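You operate a simulated robot arm through the tools that you are given. There is no shell and no other tool. Be economical: measure what you need, move in short steps, check, and stop when the job is done.

Carry out the task below with a simulated robot arm. There is one attempt and no reset: what you move stays moved.

TASK
Put the carton labelled "belts" from the kitting table on the side table. Then take the white bag from the side table and put it on the kitting table. Then fetch the blue plate from the yellow square and set it on the side table.
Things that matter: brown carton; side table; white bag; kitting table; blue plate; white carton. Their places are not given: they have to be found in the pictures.

It is judged by the outcome, as a careful person would: the job done as asked, and still so three seconds after it is handed in. It fails if anything else is knocked over, pushed out of place, dropped, spilled or broken.

THE ROBOT
A 6-joint arm with a two-finger parallel gripper, fixed in place. Base frame: the origin is at the foot of the arm, x ahead of it, y to its left, z up. Lengths are in mm, angles in rad, forces in N, time in s.
Its first joint turns from -1.152 to 1.152 rad. Payload 2.7 kg.
Tool frame: the origin (TCP) lies between the finger pads and is the grasp point; the fingertips stand 23 mm ahead of it; z points along the fingers, y is the line along which they close. The gripper opens to 94 mm. The fingers are 38 mm wide and 10 mm thick; the gripper's body (54 by 96 mm) begins 39 mm behind the TCP.
Orientation is that of the tool frame in the base frame, as [roll, pitch, yaw] about the fixed x, y, z axes, in that order (R = Rz(yaw) Ry(pitch) Rx(roll)). With the fingers straight down and closing along the base's y, the tool's x points along the base's -x, its y along +y and its z along -z.

THE INTERFACE
- The arm moves only by the tool jog_arm. Its argument "commands" is a list of rows, each a list of 3 entries, a list of its own where there are three numbers: the shift along the base's x, y, z in mm, then the turn, a rotation vector about the base's x, y, z in rad, then the closure in counts, from 0 (fully open) to 255 (shut). In form: [[[dx, dy, dz], [rx, ry, rz], jaw], ...]. A call has 1 to 20 rows; each row shifts and turns the commanded pose from where the row before left it. A row lasts 0.2 s, in which the tool goes at most 50 mm and 0.15 rad; a call with a longer step from one row to the next is refused whole, and so is a gripper value outside its range. A pose out of reach is approached as far as the arm can. The call stops where the force on the tool passes 40 N (or 10 N more than at its start, if that is more) or the arm is blocked; 0.2 s more then pass. The fingers move at their own pace (about 45 mm/s each) and stop on an object; they squeeze with about 34 N. The grip force told is the motor's: it shows also when the fingers shut on nothing. Time passes only in rows, and 0.2 s behind the last, so rows that do not move let the fingers close. It gives the time, the measured TCP pose, the force on the tool (base axes), the opening and the grip force at its end, in the units of the frame above (readings bear some noise).
- Cameras (640 x 400 px; columns grow to the right, rows downward): "scene" is fixed at [76.8, -449.1, 1381.1]; the picture's right is [0.67, -0.74, 0.00], its down [-0.57, -0.52, -0.63] and it looks along [0.47, 0.43, -0.77] (base axes); focal length 305 px, centre (320, 200). "wrist" rides on the gripper at [-39, 0, -44] in the tool frame; the picture's right is [0.00, -1.00, 0.00], its down [0.97, 0.00, -0.24] and it looks along [0.24, 0.00, 0.97] (tool axes); focal length 218 px, centre (320, 200).
- capture(camera): a new picture of that camera. No time passes.
- probe_pixels(camera, pixels): for up to 12 pixels [column, row] of the newest picture of that camera ("zoom" is the newest enlarged one), the place [x, y, z] in the base frame of the surface seen there, good to about 2 mm. No time passes.
- inspect(camera, box): a new picture of the part [left, top, right, bottom] of that camera's present view, enlarged. No time passes.
- hand_in(): hands the job in; it is judged then, once.

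Work in short steps. Measure before you move; look again where a grasp or a placing could have gone wrong, and mend it. You have 80 turns and 34 pictures in all, the two below and enlarged ones among them. Open the gripper and draw the arm clear of the work before you hand the job in, unless the task says otherwise; then end with one line.

The tools are called after ">>>" as name(argument=value, ...) on one line, values as JSON. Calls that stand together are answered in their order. jog_arm: Moves the arm, as the interface text tells. Its arguments: {"type":"object","properties":{"commands":{"type":"array"}},"required":["commands"]} The other tools are called the same way: capture (camera) takes a picture; probe_pixels (camera, pixels) gives the place of the surface under pixels of a picture; inspect (camera, box) takes an enlarged picture of a part of a camera's view; hand_in () hands the job in.

At the start:

```text
t: 0.0
tool_pos: [362.8, 139.0, 999.6]
orientation: [3.141, -0.001, 3.141]
force: [0.2, 0.4, 0.1]
opening: 94.0
grip_force: 0.0
```

scene: 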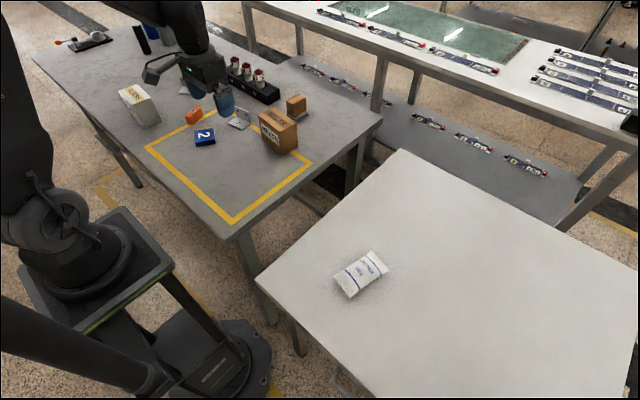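
wrist: 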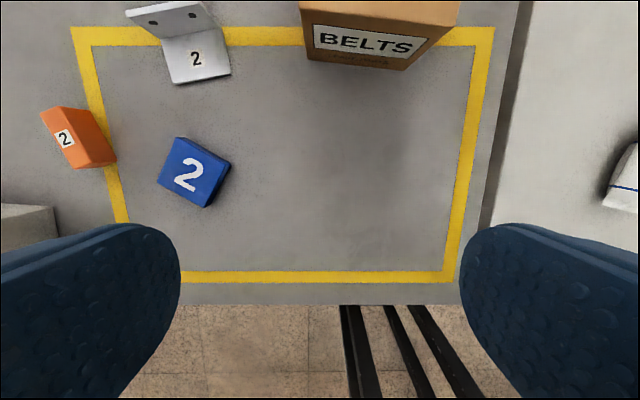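

The scene shows the BELTS carton at about (278,130), the white bag at (360,275) and a blue piece at (205,137). I'll enlarge the work area and the bag to measure them.

>>> inspect(camera="scene", box=[110, 60, 350, 210])

>>> probe_pixels(camera="scene", pixels=[[336, 280], [375, 254], [388, 270], [349, 297], [361, 274], [320, 240], [400, 165], [265, 280], [420, 330], [450, 250], [240, 235], [375, 115]])

>>> probe_pixels(camera="wrist", pixels=[[182, 140], [230, 163], [207, 206], [160, 182], [195, 172], [306, 50], [405, 69], [302, 5], [458, 5], [192, 172], [230, 75], [440, 150]])

```text
2.67 times, centred on (230, 135) of scene
```

zoom: 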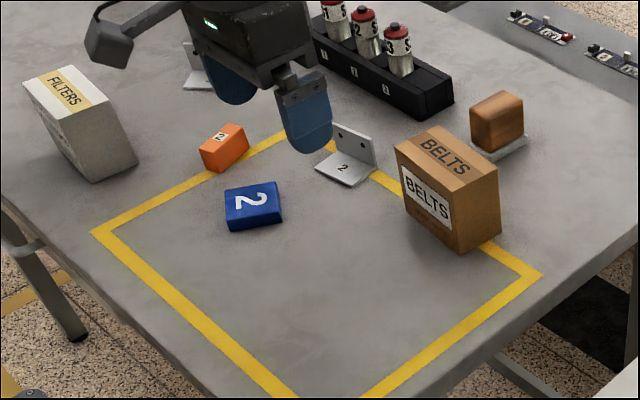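

```text
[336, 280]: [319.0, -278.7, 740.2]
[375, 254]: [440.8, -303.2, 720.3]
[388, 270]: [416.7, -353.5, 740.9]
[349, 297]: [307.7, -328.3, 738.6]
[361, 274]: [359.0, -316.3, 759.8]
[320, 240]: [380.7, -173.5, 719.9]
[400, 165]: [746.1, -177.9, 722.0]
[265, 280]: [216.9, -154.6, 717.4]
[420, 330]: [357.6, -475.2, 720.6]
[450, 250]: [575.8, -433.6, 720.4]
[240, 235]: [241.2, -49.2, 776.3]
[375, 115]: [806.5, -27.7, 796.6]
```

```text
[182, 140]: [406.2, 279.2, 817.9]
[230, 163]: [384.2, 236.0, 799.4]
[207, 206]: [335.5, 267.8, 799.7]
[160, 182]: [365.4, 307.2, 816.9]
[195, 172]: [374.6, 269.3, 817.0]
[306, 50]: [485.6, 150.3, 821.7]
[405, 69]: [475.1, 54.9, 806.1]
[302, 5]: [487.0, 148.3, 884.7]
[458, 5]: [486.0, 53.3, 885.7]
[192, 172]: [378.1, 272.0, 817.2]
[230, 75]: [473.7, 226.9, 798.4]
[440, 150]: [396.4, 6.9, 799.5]
```

The kitting table is at z≈798 and the side table at 720. Next I measure the carton's corners and its neighbours in the zoom picture.

>>> probe_pixels(camera="zoom", pixels=[[398, 150], [440, 130], [494, 172], [455, 196], [446, 162], [407, 208], [459, 249], [499, 235], [500, 150], [472, 105], [370, 160], [352, 184]])

>>> probe_pixels(camera="zoom", pixels=[[228, 192], [276, 184], [280, 208], [232, 228], [252, 200], [320, 300], [130, 160], [246, 145], [210, 168], [520, 130], [480, 155], [420, 110]])

>>> inspect(camera="scene", box=[300, 230, 420, 310])

```text
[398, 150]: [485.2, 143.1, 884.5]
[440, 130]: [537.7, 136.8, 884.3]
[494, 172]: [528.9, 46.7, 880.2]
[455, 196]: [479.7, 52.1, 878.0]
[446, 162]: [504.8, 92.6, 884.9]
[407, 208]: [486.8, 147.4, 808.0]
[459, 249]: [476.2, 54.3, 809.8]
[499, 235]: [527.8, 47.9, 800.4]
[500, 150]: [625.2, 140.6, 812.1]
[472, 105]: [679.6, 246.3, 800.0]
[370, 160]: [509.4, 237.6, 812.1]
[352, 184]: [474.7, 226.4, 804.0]
```

```text
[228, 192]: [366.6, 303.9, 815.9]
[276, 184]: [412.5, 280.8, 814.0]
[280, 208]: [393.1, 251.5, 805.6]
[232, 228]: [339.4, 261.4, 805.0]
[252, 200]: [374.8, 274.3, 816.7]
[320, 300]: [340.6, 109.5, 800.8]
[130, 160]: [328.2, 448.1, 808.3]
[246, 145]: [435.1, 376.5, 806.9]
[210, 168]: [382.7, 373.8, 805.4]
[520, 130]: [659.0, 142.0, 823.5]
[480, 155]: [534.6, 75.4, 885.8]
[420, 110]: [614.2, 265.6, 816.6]
```

```text
5.00 times, centred on (360, 270) of scene
```

zoom: 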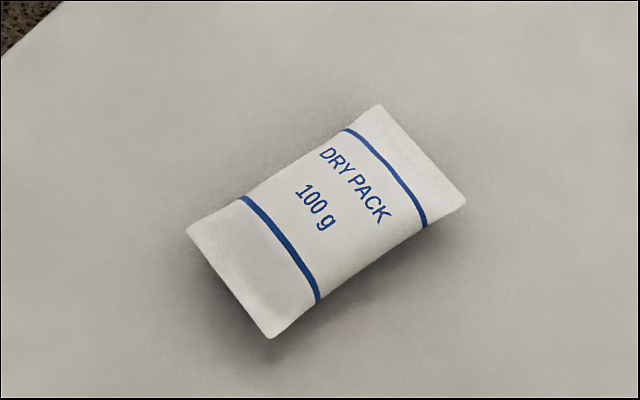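

Carton: centre ≈(507,97), about 53 mm across a short axis pointing (0.995,-0.09), top z≈885. I move above it and turn the tool by -1.66 so the fingers close across the short side.

>>> jog_arm(commands=[[[12, -3.5, -2], [0, 0, -0.1383], 0], [[12, -3.5, -2], [0, 0, -0.1383], 0], [[12, -3.5, -2], [0, 0, -0.1383], 0], [[12, -3.5, -2], [0, 0, -0.1383], 0], [[12, -3.5, -2], [0, 0, -0.1383], 0], [[12, -3.5, -2], [0, 0, -0.1383], 0], [[12, -3.5, -2], [0, 0, -0.1383], 0], [[12, -3.5, -2], [0, 0, -0.1383], 0], [[12, -3.5, -2], [0, 0, -0.1383], 0], [[12, -3.5, -2], [0, 0, -0.1383], 0], [[12, -3.5, -2], [0, 0, -0.1383], 0], [[12, -3.5, -2], [0, 0, -0.1383], 0], [[0, 0, 0], [0, 0, 0], 0]])

>>> capture(camera="wrist")

```text
t: 2.8
tool_pos: [507.6, 97.3, 975.3]
orientation: [-3.14, 0.0, 1.481]
force: [-0.5, 0.4, 0.4]
opening: 93.7
grip_force: 0.0
```

```text
29 pictures are left
```

wrist: 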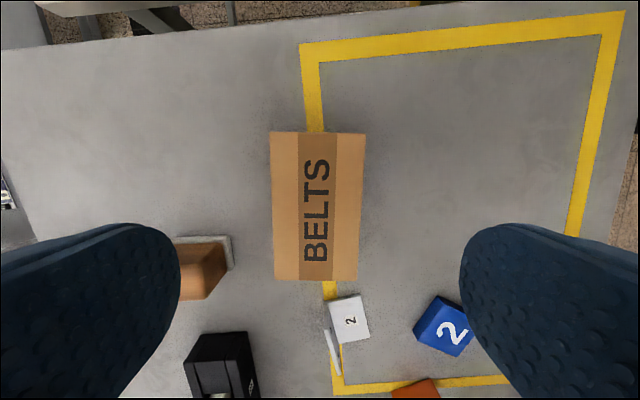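

The carton is centred between the fingers and aligned (edges 271–366 px). A quick probe of its top edges before descending.

>>> probe_pixels(camera="wrist", pixels=[[275, 136], [362, 138], [278, 275], [355, 276], [318, 205], [274, 205], [358, 205]])

```text
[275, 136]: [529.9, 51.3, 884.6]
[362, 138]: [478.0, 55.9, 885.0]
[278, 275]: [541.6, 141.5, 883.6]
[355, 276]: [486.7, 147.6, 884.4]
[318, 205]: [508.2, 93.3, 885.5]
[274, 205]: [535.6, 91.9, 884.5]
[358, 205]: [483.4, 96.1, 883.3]
```

Centre (509,98), about 0.02 rad more turn needed. I descend to z≈851 and close.

>>> jog_arm(commands=[[[1.5, 1, -25], [0, 0, -0.02], 0], [[0, 0, -25], [0, 0, 0], 0], [[0, 0, -25], [0, 0, 0], 0], [[0, 0, -25], [0, 0, 0], 0], [[0, 0, -24], [0, 0, 0], 0], [[0, 0, 0], [0, 0, 0], 0], [[0, 0, 0], [0, 0, 255], 255]])

```text
refused: 255 is not a number from -6.98132 to 6.98132
```

A typo in the turn entry; I send it again corrected.

>>> jog_arm(commands=[[[1.5, 1, -25], [0, 0, -0.02], 0], [[0, 0, -25], [0, 0, 0], 0], [[0, 0, -25], [0, 0, 0], 0], [[0, 0, -25], [0, 0, 0], 0], [[0, 0, -24], [0, 0, 0], 0], [[0, 0, 0], [0, 0, 0], 0], [[0, 0, 0], [0, 0, 0], 255], [[0, 0, 0], [0, 0, 0], 255], [[0, 0, 0], [0, 0, 0], 255], [[0, 0, 0], [0, 0, 0], 255], [[0, 0, 0], [0, 0, 0], 255]])

```text
t: 5.2
tool_pos: [508.8, 98.7, 850.8]
orientation: [3.14, 0.001, 1.462]
force: [0.9, -0.2, -0.1]
opening: 57.9
grip_force: 33.8
```

The fingers hold the carton at 57.9 mm. I lift slowly 100 mm.

>>> jog_arm(commands=[[[0, 0, 5], [0, 0, 0], 255], [[0, 0, 15], [0, 0, 0], 255], [[0, 0, 20], [0, 0, 0], 255], [[0, 0, 20], [0, 0, 0], 255], [[0, 0, 20], [0, 0, 0], 255], [[0, 0, 20], [0, 0, 0], 255], [[0, 0, 0], [0, 0, 0], 255]])

>>> capture(camera="scene")

```text
t: 6.8
tool_pos: [508.8, 96.1, 951.9]
orientation: [-3.141, -0.001, 1.461]
force: [0.3, 0.0, -3.2]
opening: 57.8
grip_force: 34.0
```

```text
28 pictures are left
```

scene: 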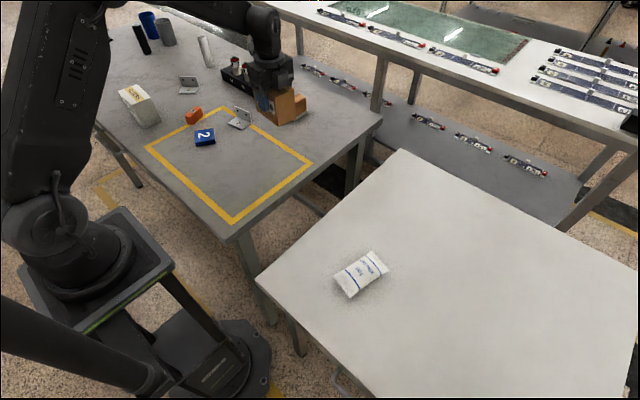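

Lifted, force steady (~3 N). Carry it at height to about (520,-250), past the table gap.

>>> jog_arm(commands=[[[0, -10, 0], [0, 0, 0], 255], [[0, -20, 0], [0, 0, 0], 255], [[0, -20, 0], [0, 0, 0], 255], [[0, -20, 0], [0, 0, 0], 255], [[0, -20, 0], [0, 0, 0], 255], [[0, -20, 0], [0, 0, 0], 255], [[0, -20, 0], [0, 0, 0], 255], [[0, -20, 0], [0, 0, 0], 255], [[0, -20, 0], [0, 0, 0], 255], [[0, -20, 0], [0, 0, 0], 255], [[0, -20, 0], [0, 0, 0], 255], [[0, -20, 0], [0, 0, 0], 255], [[0, -20, 0], [0, 0, 0], 255], [[0, -20, 0], [0, 0, 0], 255], [[0, -20, 0], [0, 0, 0], 255], [[2, -20, 0], [0, 0, 0], 255], [[4, -20, 0], [0, 0, 0], 255], [[4, -16, 0], [0, 0, 0], 255], [[0, 0, 0], [0, 0, 0], 255]])

>>> capture(camera="scene")

```text
t: 10.8
tool_pos: [520.0, -248.8, 952.3]
orientation: [3.141, -0.001, 1.462]
force: [0.2, 0.8, -3.7]
opening: 57.9
grip_force: 33.9
```

```text
27 pictures are left
```

scene: 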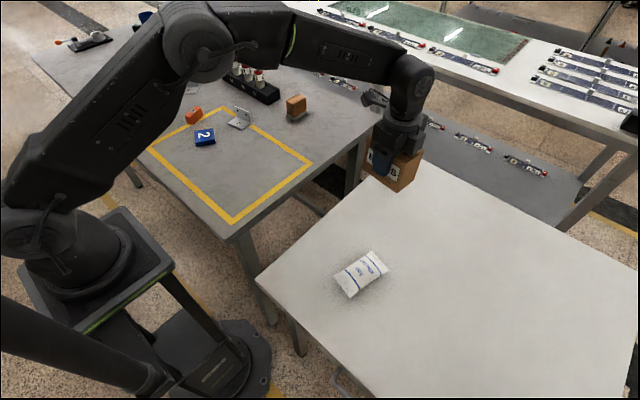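

The carton hangs clear over the side table. I lower to about 780, then probe slowly to contact (expected near z≈773).

>>> jog_arm(commands=[[[0, 0, -20], [0, 0, 0], 255], [[0, 0, -25], [0, 0, 0], 255], [[0, 0, -25], [0, 0, 0], 255], [[0, 0, -25], [0, 0, 0], 255], [[0, 0, -25], [0, 0, 0], 255], [[0, 0, -25], [0, 0, 0], 255], [[0, 0, -20], [0, 0, 0], 255], [[0, 0, -8], [0, 0, 0], 255], [[0, 0, -2], [0, 0, 0], 255], [[0, 0, 0], [0, 0, 0], 255]])

```text
t: 13.0
tool_pos: [519.7, -248.7, 777.1]
orientation: [3.141, 0.0, 1.461]
force: [-0.2, 0.3, -3.7]
opening: 57.9
grip_force: 33.8
```

Not yet touching (force is still the weight only). I go down in 1 mm steps.

>>> jog_arm(commands=[[[0, 0, -1.5], [0, 0, 0], 255], [[0, 0, -1], [0, 0, 0], 255], [[0, 0, -1], [0, 0, 0], 255], [[0, 0, -0.5], [0, 0, 0], 255], [[0, 0, 0], [0, 0, 0], 255]])

```text
t: 14.2
tool_pos: [519.6, -247.4, 772.7]
orientation: [3.141, -0.001, 1.463]
force: [-0.2, -0.4, -3.4]
opening: 58.0
grip_force: 33.8
```

>>> jog_arm(commands=[[[0, 0, -0.8], [0, 0, 0], 255], [[0, 0, -0.7], [0, 0, 0], 255], [[0, 0, 0], [0, 0, 0], 255]])

>>> inspect(camera="scene", box=[340, 120, 500, 220])

```text
t: 15.0
tool_pos: [519.4, -249.5, 771.8]
orientation: [-3.142, 0.001, 1.464]
force: [-0.1, 0.5, -3.6]
opening: 57.7
grip_force: 34.4
```

```text
4.00 times, centred on (420, 170) of scene
```

zoom: 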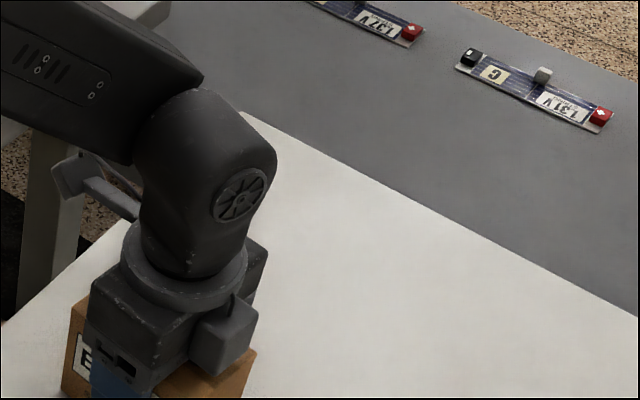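

Still no contact; I continue in half-millimetre steps.

>>> jog_arm(commands=[[[0, 0, -0.7], [0, 0, 0], 255], [[0, 0, -0.7], [0, 0, 0], 255], [[0, 0, 0], [0, 0, 0], 255]])

>>> inspect(camera="scene", box=[340, 180, 420, 230])

```text
t: 15.8
tool_pos: [519.0, -248.6, 770.8]
orientation: [-3.141, 0.0, 1.462]
force: [-2.7, 2.1, 6.2]
opening: 57.4
grip_force: 33.6
```

```text
8.00 times, centred on (380, 205) of scene
```

zoom: 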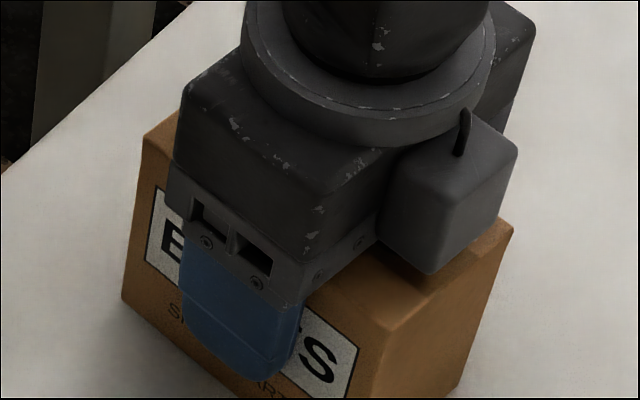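

Contact: force went to +6 N upward. I open, wait, and rise straight up.

>>> jog_arm(commands=[[[0, 0, 0], [0, 0, 0], 0], [[0, 0, 0], [0, 0, 0], 0], [[0, 0, 0], [0, 0, 0], 0], [[0, 0, 0], [0, 0, 0], 0], [[0, 0, 10], [0, 0, 0], 0], [[0, 0, 20], [0, 0, 0], 0], [[0, 0, 30], [0, 0, 0], 0], [[0, 0, 30], [0, 0, 0], 0], [[0, 0, 30], [0, 0, 0], 0], [[0, 0, 30], [0, 0, 0], 0]])

```text
t: 18.0
tool_pos: [520.0, -248.7, 919.3]
orientation: [3.141, 0.0, 1.463]
force: [-0.3, 0.1, 0.1]
opening: 94.2
grip_force: 0.1
```

Released. Now above the bag at about (370,-316), turning back by +1.47 so the fingers close across the bag's width.

>>> jog_arm(commands=[[[-13.6, -6.1, -4], [0, 0, 0.1336], 0], [[-13.6, -6.1, -4], [0, 0, 0.1336], 0], [[-13.6, -6.1, -4], [0, 0, 0.1336], 0], [[-13.6, -6.1, -4], [0, 0, 0.1336], 0], [[-13.6, -6.1, -4], [0, 0, 0.1336], 0], [[-13.6, -6.1, -4], [0, 0, 0.1336], 0], [[-13.6, -6.1, -4], [0, 0, 0.1336], 0], [[-13.6, -6.1, -4], [0, 0, 0.1336], 0], [[-13.6, -6.1, -4], [0, 0, 0.1336], 0], [[-13.6, -6.1, -4], [0, 0, 0.1336], 0], [[-13.6, -6.1, -4], [0, 0, 0.1336], 0], [[0, 0, 0], [0, 0, 0], 0]])

>>> capture(camera="wrist")

>>> capture(camera="scene")

```text
t: 20.6
tool_pos: [370.8, -316.1, 877.9]
orientation: [3.14, -0.001, 2.933]
force: [0.2, -0.7, 1.3]
opening: 93.7
grip_force: 0.0
```

```text
24 pictures are left
```

wrist: 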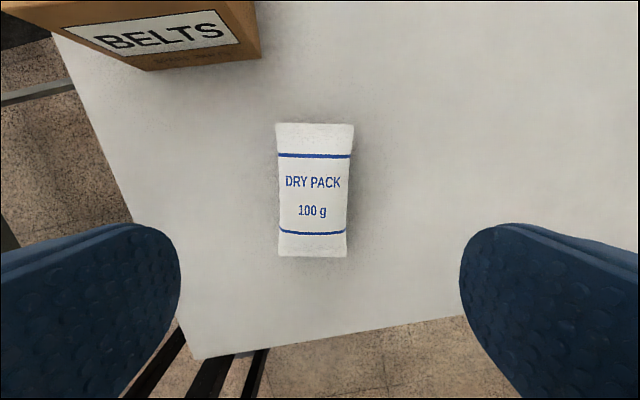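

```text
23 pictures are left
```

scene: 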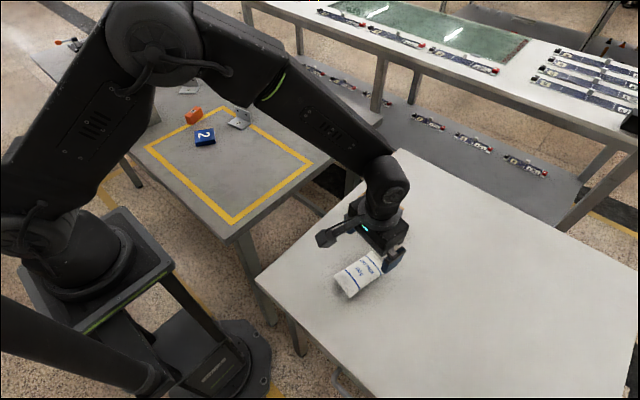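

>>> probe_pixels(camera="wrist", pixels=[[278, 128], [350, 128], [281, 252], [344, 252], [314, 190], [282, 190], [345, 190], [276, 190], [352, 190], [105, 250], [200, 350]])

```text
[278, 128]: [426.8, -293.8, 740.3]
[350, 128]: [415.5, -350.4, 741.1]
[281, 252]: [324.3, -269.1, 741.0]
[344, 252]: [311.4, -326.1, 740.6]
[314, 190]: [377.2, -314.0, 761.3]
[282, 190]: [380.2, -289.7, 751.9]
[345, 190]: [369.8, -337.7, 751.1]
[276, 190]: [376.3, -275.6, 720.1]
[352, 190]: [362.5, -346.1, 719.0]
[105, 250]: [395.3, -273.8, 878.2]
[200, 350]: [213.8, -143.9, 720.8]
```

Bag centre ≈(369,-310), ~58 mm wide, top z≈761. I shift +6 mm in y and descend to z≈747 (tips ~4 mm above the table), then close.

>>> jog_arm(commands=[[[-1.3, 6, -20], [0, 0, -0.025], 0], [[0, 0, -25], [0, 0, 0], 0], [[0, 0, -25], [0, 0, 0], 0], [[0, 0, -25], [0, 0, 0], 0], [[0, 0, -20], [0, 0, 0], 0], [[0, 0, -12], [0, 0, 0], 0], [[0, 0, -3], [0, 0, 0], 0], [[0, 0, 0], [0, 0, 0], 0], [[0, 0, 0], [0, 0, 0], 255], [[0, 0, 0], [0, 0, 0], 255], [[0, 0, 0], [0, 0, 0], 255], [[0, 0, 0], [0, 0, 0], 255], [[0, 0, 0], [0, 0, 0], 255], [[0, 0, 0], [0, 0, 0], 255]])

```text
t: 23.6
tool_pos: [368.0, -309.0, 746.6]
orientation: [3.14, 0.0, 2.906]
force: [-0.5, 0.0, 0.2]
opening: 58.7
grip_force: 33.6
```

Holding at 58.7 mm. Lift 200 mm.

>>> jog_arm(commands=[[[0, 0, 5], [0, 0, 0], 255], [[0, 0, 15], [0, 0, 0], 255], [[0, 0, 20], [0, 0, 0], 255], [[0, 0, 20], [0, 0, 0], 255], [[0, 0, 20], [0, 0, 0], 255], [[0, 0, 20], [0, 0, 0], 255], [[0, 0, 20], [0, 0, 0], 255], [[0, 0, 20], [0, 0, 0], 255], [[0, 0, 20], [0, 0, 0], 255], [[0, 0, 20], [0, 0, 0], 255], [[0, 0, 20], [0, 0, 0], 255], [[0, 0, 0], [0, 0, 0], 255]])

>>> capture(camera="scene")

```text
t: 26.2
tool_pos: [370.3, -309.4, 946.8]
orientation: [-3.14, 0.0, 2.906]
force: [0.2, -0.7, -2.0]
opening: 58.8
grip_force: 33.5
```

```text
22 pictures are left
```

scene: 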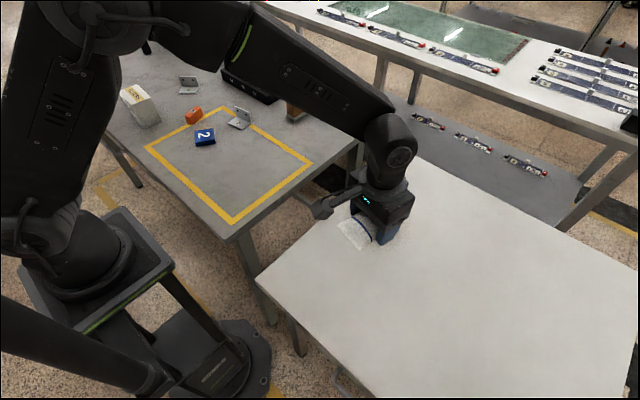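

Bag lifted (bottom about z 920, clear of everything). Carry it to the free area of the kitting table around (420,90).

>>> jog_arm(commands=[[[2, 10, 0], [0, 0, 0], 255], [[2, 20, 0], [0, 0, 0], 255], [[2, 22, 0], [0, 0, 0], 255], [[2, 22, 0], [0, 0, 0], 255], [[2, 22, 0], [0, 0, 0], 255], [[3, 22, 0], [0, 0, 0], 255], [[3, 22, 0], [0, 0, 0], 255], [[3, 22, 0], [0, 0, 0], 255], [[3, 22, 0], [0, 0, 0], 255], [[3, 22, 0], [0, 0, 0], 255], [[3, 22, 0], [0, 0, 0], 255], [[3, 22, 0], [0, 0, 0], 255], [[3, 22, 0], [0, 0, 0], 255], [[3, 22, 0], [0, 0, 0], 255], [[3, 22, 0], [0, 0, 0], 255], [[3, 22, 0], [0, 0, 0], 255], [[3, 22, 0], [0, 0, 0], 255], [[3, 22, 0], [0, 0, 0], 255], [[1, 15, 0], [0, 0, 0], 255], [[0, 0, 0], [0, 0, 0], 255]])

>>> capture(camera="scene")

```text
t: 30.4
tool_pos: [418.5, 88.9, 947.2]
orientation: [3.141, -0.001, 2.909]
force: [0.3, -0.1, -1.5]
opening: 58.7
grip_force: 33.7
```

```text
21 pictures are left
```

scene: 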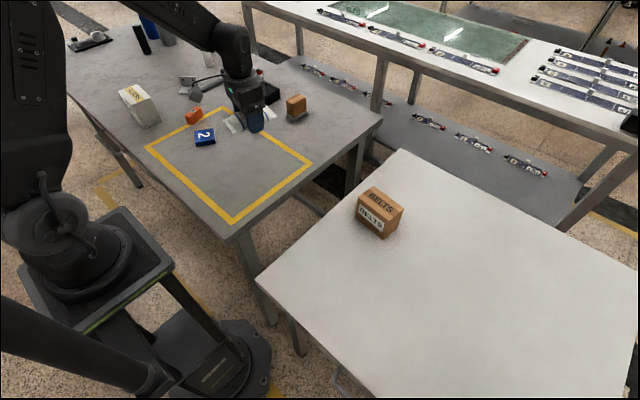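

The carton stands upright on the side table. I lower the bag toward z≈826 (table 799 + 26.6).

>>> jog_arm(commands=[[[0, 0, -20], [0, 0, 0], 255], [[0, 0, -25], [0, 0, 0], 255], [[0, 0, -25], [0, 0, 0], 255], [[0, 0, -25], [0, 0, 0], 255], [[0, 0, -15], [0, 0, 0], 255], [[0, 0, -7], [0, 0, 0], 255], [[0, 0, -2], [0, 0, 0], 255], [[0, 0, -1], [0, 0, 0], 255], [[0, 0, 0], [0, 0, 0], 255]])

```text
t: 32.4
tool_pos: [420.1, 87.3, 828.9]
orientation: [3.141, -0.001, 2.908]
force: [-1.3, -0.4, -1.3]
opening: 58.6
grip_force: 33.9
```

>>> jog_arm(commands=[[[0, 0, -0.8], [0, 0, 0], 255], [[0, 0, -0.8], [0, 0, 0], 255], [[0, 0, -0.6], [0, 0, 0], 255], [[0, 0, 0], [0, 0, 0], 255]])

```text
t: 33.4
tool_pos: [419.6, 87.8, 826.0]
orientation: [3.139, 0.005, 2.909]
force: [-6.2, 1.4, 33.1]
opening: 58.4
grip_force: 34.3
```

In contact (33 N). Ease up 1 mm, open, and rise.

>>> jog_arm(commands=[[[0, 0, 0.8], [0, 0, 0], 255], [[0, 0, 0], [0, 0, 0], 0], [[0, 0, 0], [0, 0, 0], 0], [[0, 0, 0], [0, 0, 0], 0], [[0, 0, 0], [0, 0, 0], 0], [[0, 0, 0], [0, 0, 0], 0], [[0, 0, 10], [0, 0, 0], 0], [[0, 0, 20], [0, 0, 0], 0], [[0, 0, 30], [0, 0, 0], 0], [[0, 0, 30], [0, 0, 0], 0], [[0, 0, 30], [0, 0, 0], 0]])

```text
t: 35.8
tool_pos: [416.6, 89.2, 948.0]
orientation: [-3.141, -0.001, 2.906]
force: [1.7, -0.4, 0.0]
opening: 93.9
grip_force: 0.1
```

Bag released. Now toward the blue plate at about (375,272), turning -0.31 to align with its edges.

>>> jog_arm(commands=[[[-4, 18, 0], [0, 0, -0.031], 0], [[-4, 18, 0], [0, 0, -0.031], 0], [[-4, 18, 0], [0, 0, -0.031], 0], [[-4, 18, 0], [0, 0, -0.031], 0], [[-4, 18, 0], [0, 0, -0.031], 0], [[-4, 18, 0], [0, 0, -0.031], 0], [[-4, 18, 0], [0, 0, -0.031], 0], [[-4, 18, 0], [0, 0, -0.031], 0], [[-4, 18, 0], [0, 0, -0.031], 0], [[-4, 20, 0], [0, 0, -0.031], 0], [[0, 0, 0], [0, 0, 0], 0]])

>>> capture(camera="wrist")

>>> capture(camera="scene")

```text
t: 38.2
tool_pos: [380.4, 272.1, 944.6]
orientation: [-3.141, 0.0, 2.594]
force: [0.5, 0.4, 0.4]
opening: 94.2
grip_force: 0.1
```

```text
20 pictures are left
```

wrist: 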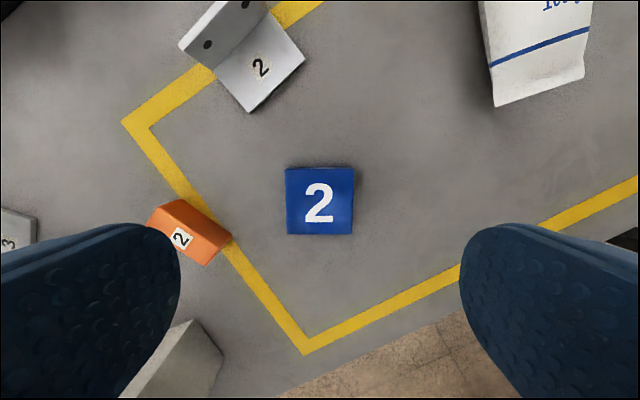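

```text
19 pictures are left
```

scene: 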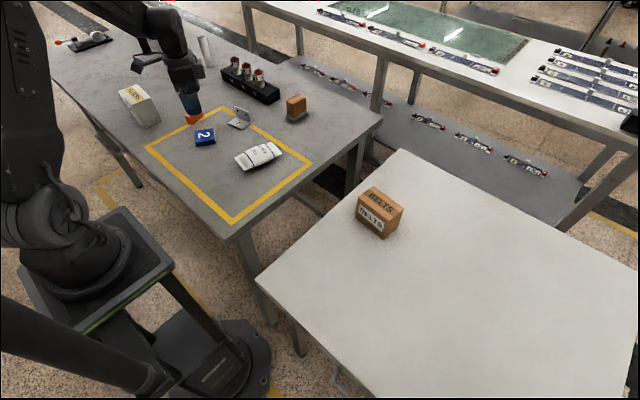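

>>> probe_pixels(camera="wrist", pixels=[[288, 172], [350, 172], [290, 230], [348, 230], [320, 200], [215, 225], [205, 260], [228, 240], [180, 330], [220, 355], [320, 260]])

```text
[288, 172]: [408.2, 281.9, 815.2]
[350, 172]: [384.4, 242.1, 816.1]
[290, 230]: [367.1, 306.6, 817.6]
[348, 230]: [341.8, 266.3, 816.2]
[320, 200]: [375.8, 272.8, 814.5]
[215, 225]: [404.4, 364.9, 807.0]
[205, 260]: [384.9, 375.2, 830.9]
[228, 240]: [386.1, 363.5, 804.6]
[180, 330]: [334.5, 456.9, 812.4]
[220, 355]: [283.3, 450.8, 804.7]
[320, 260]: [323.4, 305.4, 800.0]
```

Plate centre (375,274), aligned, top z≈816. Orange block stays ~25 mm from the open finger. Descend to z≈826 and close.

>>> jog_arm(commands=[[[-4, 1.5, -20], [0, 0, 0], 0], [[0, 0, -25], [0, 0, 0], 0], [[0, 0, -25], [0, 0, 0], 0], [[0, 0, -25], [0, 0, 0], 0], [[0, 0, -15], [0, 0, 0], 0], [[0, 0, -6], [0, 0, 0], 0], [[0, 0, -2], [0, 0, 0], 0], [[0, 0, 0], [0, 0, 0], 0], [[0, 0, 0], [0, 0, 0], 255], [[0, 0, 0], [0, 0, 0], 255], [[0, 0, 0], [0, 0, 0], 255], [[0, 0, 0], [0, 0, 0], 255], [[0, 0, 0], [0, 0, 0], 255], [[0, 0, 0], [0, 0, 0], 255]])

```text
t: 41.2
tool_pos: [374.5, 270.6, 826.3]
orientation: [3.14, -0.002, 2.596]
force: [-0.3, 0.0, -0.4]
opening: 54.8
grip_force: 34.4
```

Gripped at 54.8 mm. Lift 120 mm.

>>> jog_arm(commands=[[[0, 0, 5], [0, 0, 0], 255], [[0, 0, 15], [0, 0, 0], 255], [[0, 0, 20], [0, 0, 0], 255], [[0, 0, 25], [0, 0, 0], 255], [[0, 0, 25], [0, 0, 0], 255], [[0, 0, 25], [0, 0, 0], 255], [[0, 0, 5], [0, 0, 0], 255], [[0, 0, 0], [0, 0, 0], 255]])

>>> capture(camera="scene")

```text
t: 43.0
tool_pos: [375.1, 271.1, 947.4]
orientation: [-3.141, -0.001, 2.594]
force: [0.3, 0.3, -0.7]
opening: 55.1
grip_force: 33.6
```

```text
18 pictures are left
```

scene: 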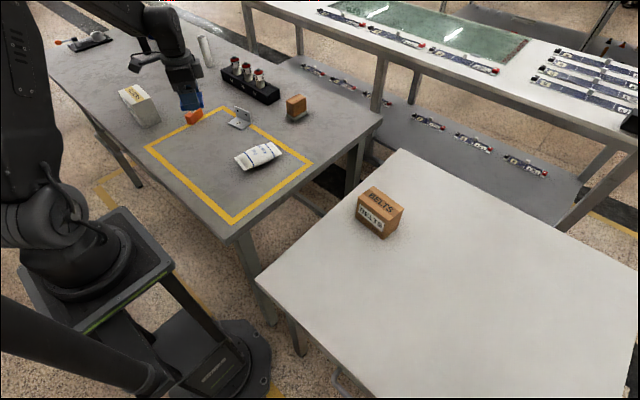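

The plate is off the table (its spot near (205,137) is empty). Carry it to about (370,-310) on the side table.

>>> jog_arm(commands=[[[0, -10, 0], [0, 0, 0], 255], [[0, -20, 0], [0, 0, 0], 255], [[0, -30, 0], [0, 0, 0], 255], [[0, -33, 0], [0, 0, 0], 255], [[0, -33, 0], [0, 0, 0], 255], [[0, -33, 0], [0, 0, 0], 255], [[0, -33, 0], [0, 0, 0], 255], [[0, -33, 0], [0, 0, 0], 255], [[0, -33, 0], [0, 0, 0], 255], [[0, -33, 0], [0, 0, 0], 255], [[0, -33, 0], [0, 0, 0], 255], [[0, -33, 0], [0, 0, 0], 255], [[0, -33, 0], [0, 0, 0], 255], [[0, -33, 0], [0, 0, 0], 255], [[0, -33, 0], [0, 0, 0], 255], [[0, -33, 0], [0, 0, 0], 255], [[0, -33, 0], [0, 0, 0], 255], [[0, -33, 0], [0, 0, 0], 255], [[0, -20, 0], [0, 0, 0], 255], [[0, -6, 0], [0, 0, 0], 255]])

>>> capture(camera="scene")

```text
t: 47.2
tool_pos: [373.8, -309.9, 945.7]
orientation: [-3.141, 0.0, 2.597]
force: [-0.1, -0.6, 0.3]
opening: 54.9
grip_force: 34.2
```

```text
17 pictures are left
```

scene: 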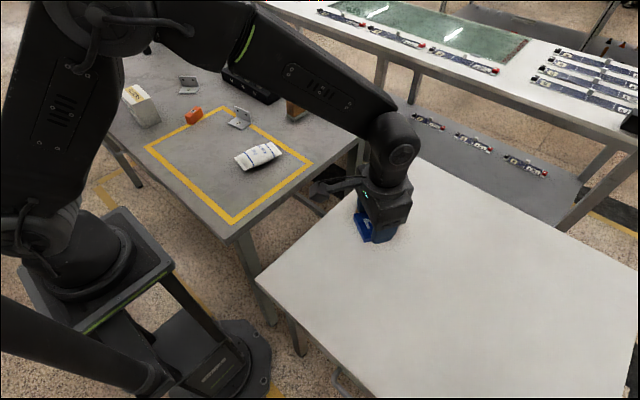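

The plate is held between the fingers. Lower toward z≈747, slowing near the end.

>>> jog_arm(commands=[[[0, 0, -20], [0, 0, 0], 255], [[0, 0, -30], [0, 0, 0], 255], [[0, 0, -30], [0, 0, 0], 255], [[0, 0, -30], [0, 0, 0], 255], [[0, 0, -30], [0, 0, 0], 255], [[0, 0, -25], [0, 0, 0], 255], [[0, 0, -15], [0, 0, 0], 255], [[0, 0, -10], [0, 0, 0], 255], [[0, 0, -4], [0, 0, 0], 255], [[0, 0, -1], [0, 0, 0], 255], [[0, 0, 0], [0, 0, 0], 255]])

```text
t: 49.6
tool_pos: [376.2, -310.8, 752.4]
orientation: [-3.141, 0.001, 2.594]
force: [-0.5, 1.1, -0.8]
opening: 54.7
grip_force: 33.9
```

>>> jog_arm(commands=[[[0, 0, -1.2], [0, 0, 0], 255], [[0, 0, -1], [0, 0, 0], 255], [[0, 0, -0.8], [0, 0, 0], 255], [[0, 0, 0], [0, 0, 0], 255]])

```text
t: 50.6
tool_pos: [374.8, -310.5, 748.8]
orientation: [3.141, -0.002, 2.596]
force: [-1.2, 0.4, -1.0]
opening: 54.9
grip_force: 34.1
```

>>> jog_arm(commands=[[[0, 0, -0.7], [0, 0, 0], 255], [[0, 0, -0.6], [0, 0, 0], 255], [[0, 0, 0], [0, 0, 0], 255]])

```text
t: 51.4
tool_pos: [373.7, -311.1, 747.3]
orientation: [3.142, 0.0, 2.596]
force: [-0.1, -0.6, -1.1]
opening: 54.9
grip_force: 34.1
```

>>> jog_arm(commands=[[[0, 0, -0.6], [0, 0, 0], 255], [[0, 0, -0.5], [0, 0, 0], 255], [[0, 0, 0], [0, 0, 0], 255]])

>>> inspect(camera="scene", box=[320, 220, 400, 270])

```text
t: 52.2
tool_pos: [372.9, -310.4, 746.8]
orientation: [3.141, 0.0, 2.596]
force: [0.5, 0.3, -0.2]
opening: 55.1
grip_force: 33.8
```

```text
8.00 times, centred on (360, 245) of scene
```

zoom: 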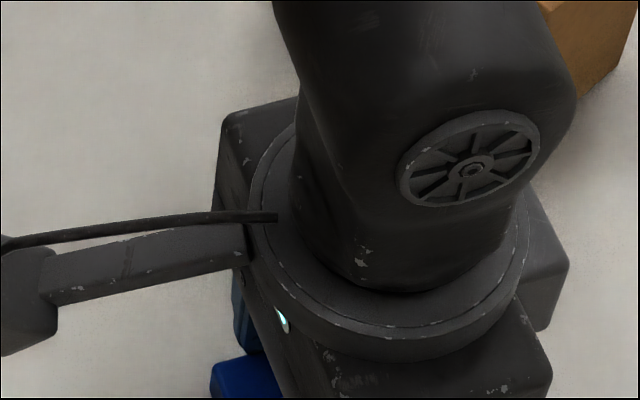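

No contact yet; a little further down.

>>> jog_arm(commands=[[[0, 0, -0.5], [0, 0, 0], 255], [[0, 0, -0.4], [0, 0, 0], 255], [[0, 0, 0], [0, 0, 0], 255]])

```text
t: 53.0
tool_pos: [375.4, -310.6, 746.9]
orientation: [-3.141, 0.001, 2.597]
force: [-3.1, 2.9, 11.5]
opening: 54.9
grip_force: 34.0
```

Contact (11.5 N). Open, rise, and draw back.

>>> jog_arm(commands=[[[0, 0, 0], [0, 0, 0], 0], [[0, 0, 0], [0, 0, 0], 0], [[0, 0, 0], [0, 0, 0], 0], [[0, 0, 0], [0, 0, 0], 0], [[0, 0, 0], [0, 0, 0], 0], [[0, 0, 10], [0, 0, 0], 0], [[0, 0, 20], [0, 0, 0], 0], [[0, 0, 30], [0, 0, 0], 0], [[0, 0, 40], [0, 0, 0], 0], [[0, 0, 40], [0, 0, 0], 0], [[0, 0, 40], [0, 0, 0], 0], [[0, 0, 40], [0, 0, 0], 0], [[0, 40, 0], [0, 0, 0], 0], [[0, 40, 0], [0, 0, 0], 0], [[0, 40, 0], [0, 0, 0], 0], [[0, 40, 0], [0, 0, 0], 0], [[0, 40, 0], [0, 0, 0], 0], [[0, 40, 0], [0, 0, 0], 0], [[0, 0, 0], [0, 0, 0], 0]])

>>> capture(camera="scene")

```text
t: 57.0
tool_pos: [376.1, -69.3, 966.2]
orientation: [-3.141, 0.0, 2.594]
force: [-0.1, 0.3, -0.4]
opening: 94.1
grip_force: 0.0
```

```text
15 pictures are left
```

scene: 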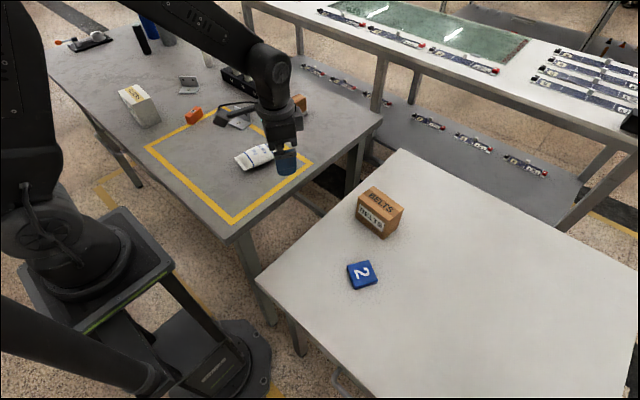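

The plate (362,275) and carton (380,212) are on the side table, the bag is on the kitting table, and everything else is undisturbed. The arm is clear with the gripper open, so I hand in.

>>> hand_in()

```text
The job is handed in.
```

The BELTS carton and the blue plate are on the side table, the white bag is on the kitting table, and the job is handed in with the gripper open and the arm raised clear.
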